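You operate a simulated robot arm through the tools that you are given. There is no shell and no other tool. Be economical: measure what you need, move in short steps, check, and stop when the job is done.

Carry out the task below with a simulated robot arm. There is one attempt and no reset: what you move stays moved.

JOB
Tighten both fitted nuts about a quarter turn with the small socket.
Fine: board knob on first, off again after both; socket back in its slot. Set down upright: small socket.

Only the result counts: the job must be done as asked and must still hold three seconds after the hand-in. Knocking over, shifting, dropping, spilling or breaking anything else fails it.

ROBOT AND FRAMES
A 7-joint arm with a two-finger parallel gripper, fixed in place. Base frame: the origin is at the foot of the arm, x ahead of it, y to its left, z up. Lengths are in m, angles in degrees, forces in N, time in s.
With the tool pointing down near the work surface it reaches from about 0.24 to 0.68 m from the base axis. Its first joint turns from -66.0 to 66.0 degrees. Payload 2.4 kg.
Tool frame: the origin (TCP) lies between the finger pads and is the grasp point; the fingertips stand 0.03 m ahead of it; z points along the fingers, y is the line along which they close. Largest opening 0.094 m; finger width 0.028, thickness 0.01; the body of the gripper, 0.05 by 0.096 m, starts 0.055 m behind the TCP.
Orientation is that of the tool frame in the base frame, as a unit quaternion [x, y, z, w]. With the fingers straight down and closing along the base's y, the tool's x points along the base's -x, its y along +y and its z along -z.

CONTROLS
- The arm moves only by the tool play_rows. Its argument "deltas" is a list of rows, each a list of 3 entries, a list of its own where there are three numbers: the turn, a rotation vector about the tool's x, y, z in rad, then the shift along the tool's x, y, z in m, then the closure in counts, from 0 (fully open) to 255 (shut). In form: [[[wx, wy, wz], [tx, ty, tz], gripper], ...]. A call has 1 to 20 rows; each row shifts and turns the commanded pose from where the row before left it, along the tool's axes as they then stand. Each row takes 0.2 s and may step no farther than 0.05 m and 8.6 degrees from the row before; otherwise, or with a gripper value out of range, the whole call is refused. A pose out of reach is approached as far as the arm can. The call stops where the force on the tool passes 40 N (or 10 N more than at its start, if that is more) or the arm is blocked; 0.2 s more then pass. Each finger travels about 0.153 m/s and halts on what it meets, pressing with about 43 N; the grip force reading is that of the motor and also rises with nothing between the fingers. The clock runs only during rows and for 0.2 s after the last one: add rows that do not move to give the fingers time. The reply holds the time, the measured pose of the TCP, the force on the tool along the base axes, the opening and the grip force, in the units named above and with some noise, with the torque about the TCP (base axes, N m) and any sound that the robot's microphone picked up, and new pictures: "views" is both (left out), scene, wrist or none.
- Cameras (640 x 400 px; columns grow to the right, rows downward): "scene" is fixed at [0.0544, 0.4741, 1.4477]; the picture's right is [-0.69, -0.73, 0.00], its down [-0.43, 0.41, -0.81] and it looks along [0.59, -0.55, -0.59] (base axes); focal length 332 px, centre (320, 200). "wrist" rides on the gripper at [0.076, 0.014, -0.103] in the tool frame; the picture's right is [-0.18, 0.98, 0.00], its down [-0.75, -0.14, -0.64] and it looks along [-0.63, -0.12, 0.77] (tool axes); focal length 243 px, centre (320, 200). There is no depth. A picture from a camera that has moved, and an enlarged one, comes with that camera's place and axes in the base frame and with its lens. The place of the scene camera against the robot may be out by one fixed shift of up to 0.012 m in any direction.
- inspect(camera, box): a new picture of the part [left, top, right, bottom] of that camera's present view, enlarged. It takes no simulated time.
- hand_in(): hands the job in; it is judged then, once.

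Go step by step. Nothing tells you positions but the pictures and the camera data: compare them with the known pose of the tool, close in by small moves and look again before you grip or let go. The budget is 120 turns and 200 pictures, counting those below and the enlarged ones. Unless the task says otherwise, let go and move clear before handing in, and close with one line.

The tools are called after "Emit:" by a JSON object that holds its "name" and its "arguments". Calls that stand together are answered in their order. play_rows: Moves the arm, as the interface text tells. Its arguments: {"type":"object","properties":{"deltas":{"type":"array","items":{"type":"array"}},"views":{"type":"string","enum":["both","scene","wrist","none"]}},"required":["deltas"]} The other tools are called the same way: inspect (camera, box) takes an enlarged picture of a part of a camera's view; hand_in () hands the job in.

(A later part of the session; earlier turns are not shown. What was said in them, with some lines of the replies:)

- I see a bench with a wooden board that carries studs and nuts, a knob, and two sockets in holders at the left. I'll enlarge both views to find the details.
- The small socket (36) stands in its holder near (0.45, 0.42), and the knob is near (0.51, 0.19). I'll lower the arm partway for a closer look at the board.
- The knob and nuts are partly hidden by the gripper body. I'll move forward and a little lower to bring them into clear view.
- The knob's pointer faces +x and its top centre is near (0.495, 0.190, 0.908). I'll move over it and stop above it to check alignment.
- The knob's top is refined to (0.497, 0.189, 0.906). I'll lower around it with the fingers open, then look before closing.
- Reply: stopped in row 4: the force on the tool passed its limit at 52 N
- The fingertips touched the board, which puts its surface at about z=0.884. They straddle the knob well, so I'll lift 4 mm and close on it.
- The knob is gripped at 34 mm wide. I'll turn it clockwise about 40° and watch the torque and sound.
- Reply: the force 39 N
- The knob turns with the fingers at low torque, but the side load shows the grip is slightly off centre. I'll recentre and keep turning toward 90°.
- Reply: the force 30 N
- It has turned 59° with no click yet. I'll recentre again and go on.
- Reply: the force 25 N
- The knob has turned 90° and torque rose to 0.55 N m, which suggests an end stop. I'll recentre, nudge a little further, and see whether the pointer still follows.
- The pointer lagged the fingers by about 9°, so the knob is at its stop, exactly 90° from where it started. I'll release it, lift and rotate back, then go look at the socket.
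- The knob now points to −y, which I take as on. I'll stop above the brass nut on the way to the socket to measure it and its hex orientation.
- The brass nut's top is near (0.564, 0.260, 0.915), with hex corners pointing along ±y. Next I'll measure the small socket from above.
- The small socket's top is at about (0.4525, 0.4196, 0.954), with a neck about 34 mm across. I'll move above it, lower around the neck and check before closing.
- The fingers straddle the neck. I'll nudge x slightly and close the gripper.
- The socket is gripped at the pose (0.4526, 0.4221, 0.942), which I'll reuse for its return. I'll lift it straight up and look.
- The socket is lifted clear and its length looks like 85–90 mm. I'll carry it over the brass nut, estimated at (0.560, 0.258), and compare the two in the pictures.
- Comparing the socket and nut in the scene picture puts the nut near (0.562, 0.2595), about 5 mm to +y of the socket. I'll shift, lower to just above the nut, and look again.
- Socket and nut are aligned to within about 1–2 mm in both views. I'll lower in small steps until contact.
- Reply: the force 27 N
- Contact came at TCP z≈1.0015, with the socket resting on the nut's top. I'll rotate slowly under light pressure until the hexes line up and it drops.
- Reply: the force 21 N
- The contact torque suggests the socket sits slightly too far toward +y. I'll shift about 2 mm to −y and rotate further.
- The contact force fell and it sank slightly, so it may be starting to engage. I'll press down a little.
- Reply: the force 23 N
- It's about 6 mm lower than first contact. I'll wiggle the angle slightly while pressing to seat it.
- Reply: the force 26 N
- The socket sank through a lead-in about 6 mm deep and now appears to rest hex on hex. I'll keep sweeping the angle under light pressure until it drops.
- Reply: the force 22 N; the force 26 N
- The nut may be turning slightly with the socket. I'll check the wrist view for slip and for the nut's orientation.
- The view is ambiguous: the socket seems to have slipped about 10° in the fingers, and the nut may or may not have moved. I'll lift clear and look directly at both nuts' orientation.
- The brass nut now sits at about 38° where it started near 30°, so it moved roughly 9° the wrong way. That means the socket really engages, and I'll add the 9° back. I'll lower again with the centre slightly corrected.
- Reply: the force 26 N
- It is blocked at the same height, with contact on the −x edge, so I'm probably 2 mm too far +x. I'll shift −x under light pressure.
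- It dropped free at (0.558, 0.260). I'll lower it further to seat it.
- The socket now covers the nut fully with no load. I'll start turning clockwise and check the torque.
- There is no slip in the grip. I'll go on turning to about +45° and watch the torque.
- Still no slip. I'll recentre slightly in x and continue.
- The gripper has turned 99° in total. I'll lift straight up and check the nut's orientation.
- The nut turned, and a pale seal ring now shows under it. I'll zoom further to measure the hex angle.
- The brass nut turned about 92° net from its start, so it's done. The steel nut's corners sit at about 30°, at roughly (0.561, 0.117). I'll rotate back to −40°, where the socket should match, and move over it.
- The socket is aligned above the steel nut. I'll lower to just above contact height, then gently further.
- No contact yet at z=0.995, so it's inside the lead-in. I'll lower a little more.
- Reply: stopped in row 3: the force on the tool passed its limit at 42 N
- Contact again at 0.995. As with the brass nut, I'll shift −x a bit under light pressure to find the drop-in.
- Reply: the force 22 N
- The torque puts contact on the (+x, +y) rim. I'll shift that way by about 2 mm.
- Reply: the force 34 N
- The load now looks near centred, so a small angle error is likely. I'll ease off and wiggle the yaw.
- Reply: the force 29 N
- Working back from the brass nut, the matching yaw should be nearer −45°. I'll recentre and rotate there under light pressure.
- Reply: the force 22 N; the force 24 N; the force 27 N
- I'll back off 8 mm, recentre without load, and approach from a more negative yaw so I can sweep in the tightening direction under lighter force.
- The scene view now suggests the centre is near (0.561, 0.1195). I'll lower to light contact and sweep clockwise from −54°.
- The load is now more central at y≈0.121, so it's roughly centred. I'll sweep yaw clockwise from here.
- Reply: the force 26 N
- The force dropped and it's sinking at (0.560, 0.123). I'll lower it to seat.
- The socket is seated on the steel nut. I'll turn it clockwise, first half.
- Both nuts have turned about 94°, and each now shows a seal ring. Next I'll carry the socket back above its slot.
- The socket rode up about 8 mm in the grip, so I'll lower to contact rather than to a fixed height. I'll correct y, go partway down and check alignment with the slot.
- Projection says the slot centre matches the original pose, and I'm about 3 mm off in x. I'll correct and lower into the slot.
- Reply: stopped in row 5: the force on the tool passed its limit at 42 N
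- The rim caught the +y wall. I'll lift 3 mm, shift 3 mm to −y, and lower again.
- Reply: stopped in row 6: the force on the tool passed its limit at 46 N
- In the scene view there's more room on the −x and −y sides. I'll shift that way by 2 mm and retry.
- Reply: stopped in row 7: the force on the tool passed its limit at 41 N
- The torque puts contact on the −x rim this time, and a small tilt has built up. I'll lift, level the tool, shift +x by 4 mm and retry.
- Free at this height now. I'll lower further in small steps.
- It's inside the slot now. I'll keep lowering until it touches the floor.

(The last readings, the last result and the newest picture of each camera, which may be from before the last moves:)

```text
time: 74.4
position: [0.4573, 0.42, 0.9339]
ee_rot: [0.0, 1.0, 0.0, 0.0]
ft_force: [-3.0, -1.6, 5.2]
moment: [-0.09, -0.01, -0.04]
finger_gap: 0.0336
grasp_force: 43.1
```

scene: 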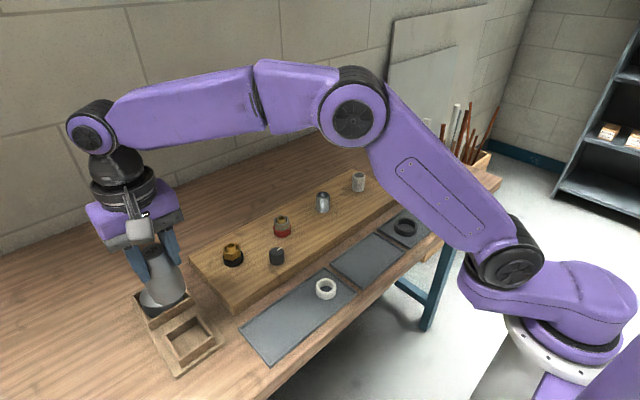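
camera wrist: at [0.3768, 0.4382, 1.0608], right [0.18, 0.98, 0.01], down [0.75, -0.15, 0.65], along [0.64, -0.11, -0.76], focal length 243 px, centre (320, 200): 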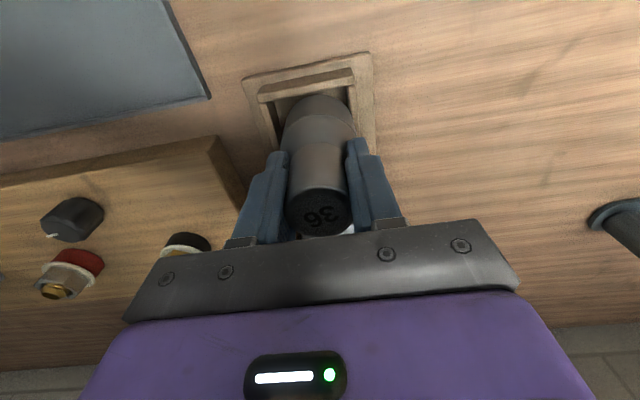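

It touched the slot floor at z≈0.934, as expected from the ride-up. I'll open the fingers and check.

Emit:
{"name": "play_rows", "arguments": {"deltas": [[[0, 0, 0], [0, 0, 0], 120], [[0, 0, 0], [0, 0, 0], 0], [[0, 0, 0], [0, 0, 0], 0]], "views": "wrist"}}

Emit:
{"name": "inspect", "arguments": {"camera": "scene", "box": [130, 250, 240, 380]}}

```text
time: 75.2
position: [0.4569, 0.4195, 0.9319]
ee_rot: [0.001, 1.0, -0.001, 0.0]
ft_force: [-0.3, 0.1, 0.5]
moment: [-0.03, 0.01, 0.02]
finger_gap: 0.0942
grasp_force: 0.0
camera wrist: at [0.3812, 0.4347, 1.0359], right [0.18, 0.98, 0.0], down [0.75, -0.14, 0.64], along [0.63, -0.12, -0.77], focal length 243 px, centre (320, 200)
```

wrist: 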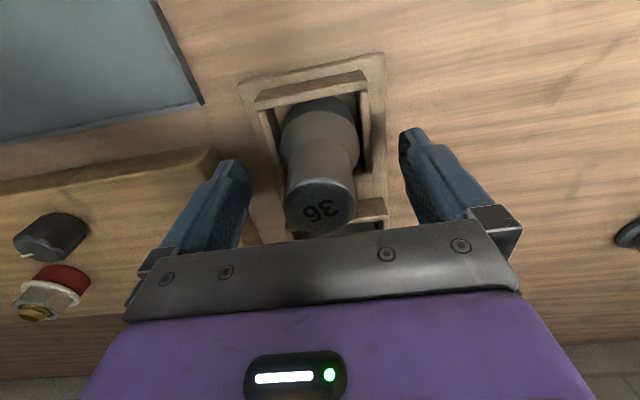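

```text
3.08 times, centred on (185, 315) of scene
camera zoom: at [0.0544, 0.4741, 1.4477], right [-0.69, -0.73, 0.0], down [-0.43, 0.41, -0.81], along [0.59, -0.55, -0.59], focal length 1021 px, centre (735, -154)
```

zoom: 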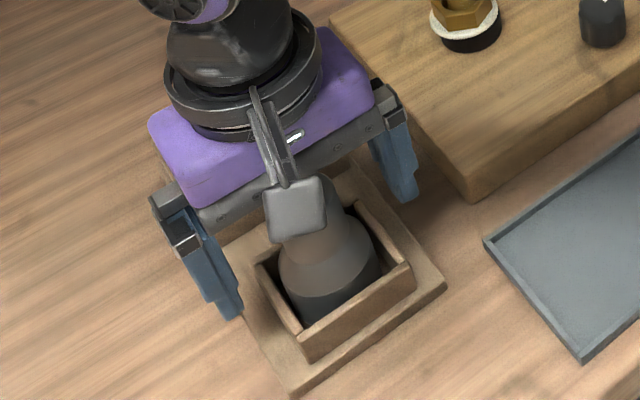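

The socket stands upright in its slot. I'll lift clear, move back over the knob and rotate +90° to take it in its present orientation.

Emit:
{"name": "play_rows", "arguments": {"deltas": [[[0, 0, 0], [0, 0, -0.03], 0], [[0, 0, 0], [0, 0, -0.04], 0], [[0, 0, 0], [0, 0, -0.04], 0], [[0, 0, 0], [-0.0064, -0.0464, 0], 0], [[0, 0, 0], [-0.0064, -0.0464, 0], 0], [[0, 0, 0], [-0.0064, -0.0464, 0], 0], [[0, 0, 0], [-0.0064, -0.0464, 0], 0], [[0, 0, 0], [-0.0064, -0.0464, 0], 0], [[0, 0, 0.1428], [0, 0, 0], 0], [[0, 0, 0.1428], [0, 0, 0], 0], [[0, 0, 0.1428], [0, 0, 0], 0], [[0, 0, 0.1428], [0, 0, 0], 0], [[0, 0, 0.1428], [0, 0, 0], 0], [[0, 0, 0.1428], [0, 0, 0], 0], [[0, 0, 0.1428], [0, 0, 0], 0], [[0, 0, 0.1428], [0, 0, 0], 0], [[0, 0, 0.1428], [0, 0, 0], 0], [[0, 0, 0.1428], [0, 0, 0], 0], [[0, 0, 0.1428], [0, 0, 0], 0], [[0, 0, 0], [0, 0, 0], 0]], "views": "both"}}

Emit:
{"name": "inspect", "arguments": {"camera": "scene", "box": [130, 250, 240, 380]}}

```text
time: 79.4
position: [0.4876, 0.1893, 1.0433]
ee_rot: [0.708, 0.706, 0.0, 0.001]
ft_force: [-0.7, 0.2, 0.1]
moment: [-0.02, 0.01, 0.0]
finger_gap: 0.0939
grasp_force: 0.0
camera wrist: at [0.5034, 0.2648, 1.1473], right [0.98, -0.19, 0.0], down [-0.14, -0.75, 0.64], along [-0.12, -0.63, -0.77], focal length 243 px, centre (320, 200)
```

scene: 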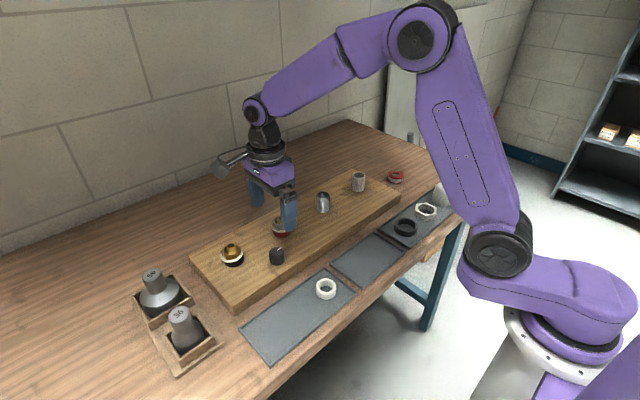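
wrist: 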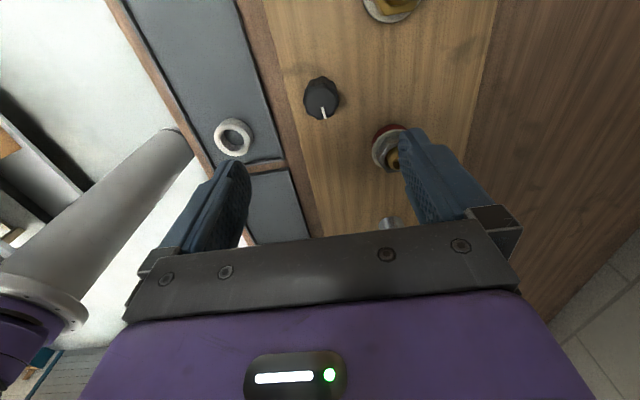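

```text
3.08 times, centred on (185, 315) of scene
camera zoom: at [0.0544, 0.4741, 1.4477], right [-0.69, -0.73, 0.0], down [-0.43, 0.41, -0.81], along [0.59, -0.55, -0.59], focal length 1021 px, centre (735, -154)
```

zoom: 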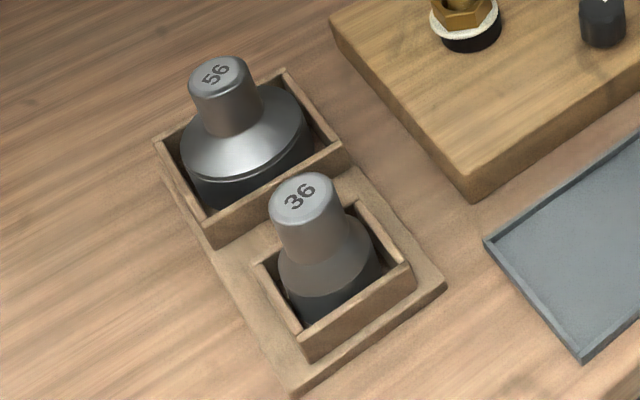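

Both sockets stand in place. The knob still points to −y, so I'll lower around it, close and check.

Emit:
{"name": "play_rows", "arguments": {"deltas": [[[0, 0, 0], [-0.001, 0, 0.05], 0], [[0, 0, 0], [0, 0, 0.04], 0], [[0, 0, 0], [0, 0, 0.02], 0], [[0, 0, 0], [0, 0, 0.012], 0], [[0, 0, 0], [0, 0, 0], 0], [[0, 0, 0], [0, 0, 0], 255], [[0, 0, 0], [0, 0, 0], 255], [[0, 0, 0], [0, 0, 0], 255]], "views": "wrist"}}

```text
time: 81.2
position: [0.4895, 0.1854, 0.9243]
ee_rot: [0.707, 0.708, 0.0, 0.0]
ft_force: [11.4, 2.5, -9.5]
moment: [0.34, 0.22, -0.05]
finger_gap: 0.0323
grasp_force: 45.2
camera wrist: at [0.5042, 0.262, 1.0269], right [0.98, -0.18, 0.0], down [-0.14, -0.75, 0.64], along [-0.12, -0.63, -0.77], focal length 243 px, centre (320, 200)
```

wrist: 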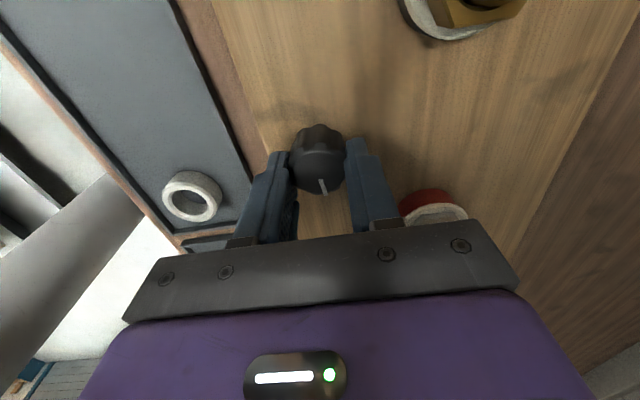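

The knob is gripped. I'll turn it counter-clockwise, first 40°.

Emit:
{"name": "play_rows", "arguments": {"deltas": [[[0, 0, 0], [0.002, 0.0012, 0], 255], [[0, 0, -0.14], [0, 0, 0], 255], [[0, 0, -0.14], [0, 0, 0], 255], [[0, 0, -0.14], [0, 0, 0], 255], [[0, 0, -0.14], [0, 0, 0], 255], [[0, 0, -0.14], [0, 0, 0], 255], [[0, 0, 0], [0, 0, 0], 255]], "views": "none"}}

Emit:
{"name": "inspect", "arguments": {"camera": "wrist", "box": [240, 100, 400, 220]}}

```text
time: 82.8
position: [0.4908, 0.189, 0.9231]
ee_rot: [0.422, 0.907, 0.002, 0.002]
ft_force: [18.5, -14.7, 21.8]
moment: [-0.94, 0.42, 0.02]
finger_gap: 0.032
grasp_force: 44.9
```

```text
3.33 times, centred on (320, 160) of wrist
camera zoom: at [0.4527, 0.256, 1.0259], right [0.87, 0.49, 0.0], down [0.37, -0.67, 0.64], along [0.32, -0.56, -0.77], focal length 809 px, centre (320, 333)
```

zoom: 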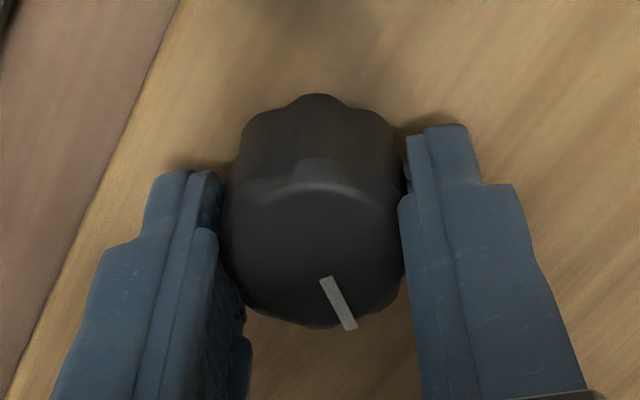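

The knob follows. I'll recentre and go on to the original orientation, slightly past, to reach its off stop.

Emit:
{"name": "play_rows", "arguments": {"deltas": [[[0, 0, 0], [-0.0021, 0.0002, -0.0015], 255], [[0, 0, -0.127], [0, 0, 0], 255], [[0, 0, -0.127], [0, 0, 0], 255], [[0, 0, -0.127], [0, 0, 0], 255], [[0, 0, -0.127], [0, 0, 0], 255], [[0, 0, 0], [0, 0, 0], 255]], "views": "none"}}

```text
time: 84.2
position: [0.4918, 0.1889, 0.9228]
ee_rot: [0.179, 0.984, 0.001, 0.001]
ft_force: [21.5, 4.3, -19.8]
moment: [0.12, 0.29, -0.04]
finger_gap: 0.0319
grasp_force: 44.9
```

Emit:
{"name": "play_rows", "arguments": {"deltas": [[[0, 0, 0], [-0.0019, 0.0007, 0.001], 255], [[0, 0, -0.13], [0, 0, 0], 255], [[0, 0, -0.13], [0, 0, 0], 255], [[0, 0, -0.13], [0, 0, 0], 255], [[0, 0, -0.1], [0, 0, 0], 255], [[0, 0, 0], [0, 0, 0], 255]], "views": "none"}}

Emit:
{"name": "inspect", "arguments": {"camera": "wrist", "box": [240, 100, 400, 220]}}

```text
time: 85.6
position: [0.4933, 0.1895, 0.9224]
ee_rot: [-0.067, 0.998, 0.0, 0.0]
ft_force: [1.6, 17.3, 1.5]
moment: [-0.15, 0.22, -0.33]
finger_gap: 0.0323
grasp_force: 44.5
```

```text
3.33 times, centred on (320, 160) of wrist
camera zoom: at [0.4151, 0.1947, 1.026], right [0.05, 1.0, 0.0], down [0.77, -0.04, 0.64], along [0.64, -0.03, -0.77], focal length 809 px, centre (320, 333)
```

zoom: 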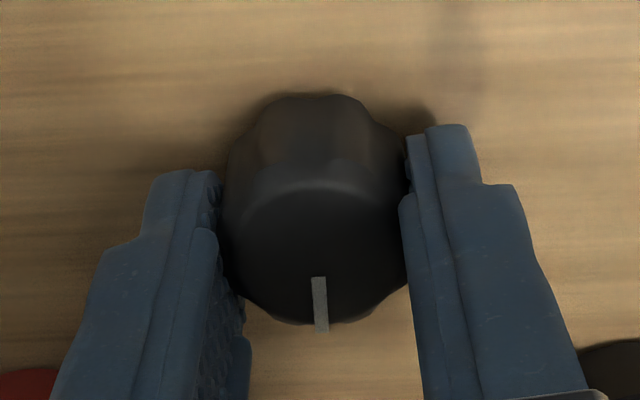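

The pointer is back to +x and at its stop (torque −0.33 N m), so the knob is off. I'll release it, rise straight up and verify.

Emit:
{"name": "play_rows", "arguments": {"deltas": [[[0, 0, 0.04], [0, 0.0012, 0], 255], [[0, 0, 0], [0, 0, 0], 0], [[0, 0, 0], [0, 0, 0], 0], [[0, 0, 0], [0, 0, -0.03], 0], [[0, 0, 0], [0, 0, -0.05], 0], [[0, 0, 0], [0, 0, -0.05], 0], [[0, 0, 0], [0.04, 0, -0.02], 0], [[0, 0, 0], [0, 0, 0], 0]], "views": "both"}}

Emit:
{"name": "inspect", "arguments": {"camera": "scene", "box": [210, 190, 330, 280]}}

```text
time: 87.4
position: [0.4539, 0.184, 1.073]
ee_rot: [-0.044, 0.999, 0.001, -0.001]
ft_force: [-0.4, -0.9, -0.8]
moment: [0.02, 0.02, 0.03]
finger_gap: 0.0939
grasp_force: 0.0
camera wrist: at [0.3761, 0.1926, 1.1768], right [0.1, 1.0, 0.0], down [0.76, -0.07, 0.64], along [0.64, -0.06, -0.77], focal length 243 px, centre (320, 200)
```

scene: 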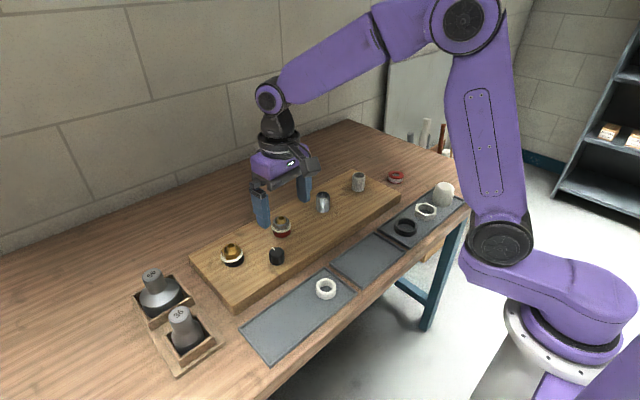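
wrist: 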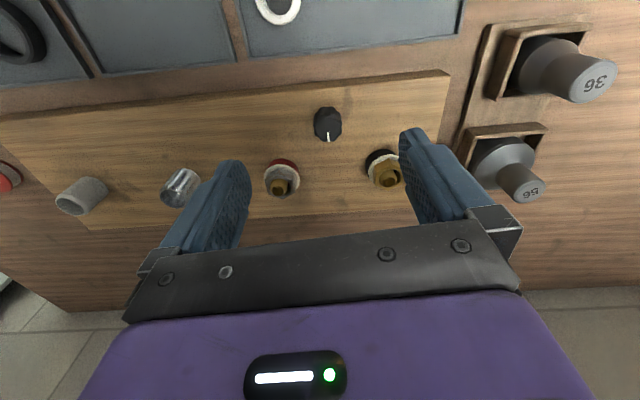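

```text
4.44 times, centred on (270, 235) of scene
camera zoom: at [0.0544, 0.4741, 1.4477], right [-0.69, -0.73, 0.0], down [-0.43, 0.41, -0.81], along [0.59, -0.55, -0.59], focal length 1475 px, centre (542, 44)
```

zoom: 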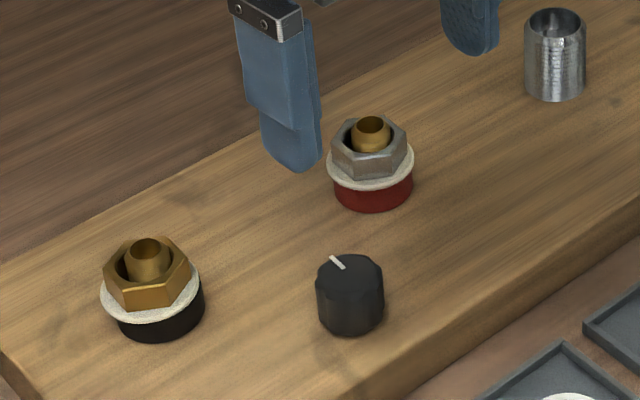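

The knob is back at its starting position, both nuts are tightened, and the small socket stands upright in its slot. The arm is clear, so I'll hand in.

Emit:
{"name": "hand_in", "arguments": {}}

```text
The job is handed in.
```

I tightened both fitted nuts by about a quarter turn each (roughly 94°) with the small socket, and handed the job in. The knob went on before the first nut and off after both. It has no markings, so I took 90° clockwise, where it hit a stop, as on. The small socket is back upright in its slot. While finding the fit I turned the brass nut about 9° the wrong way, then made that up.
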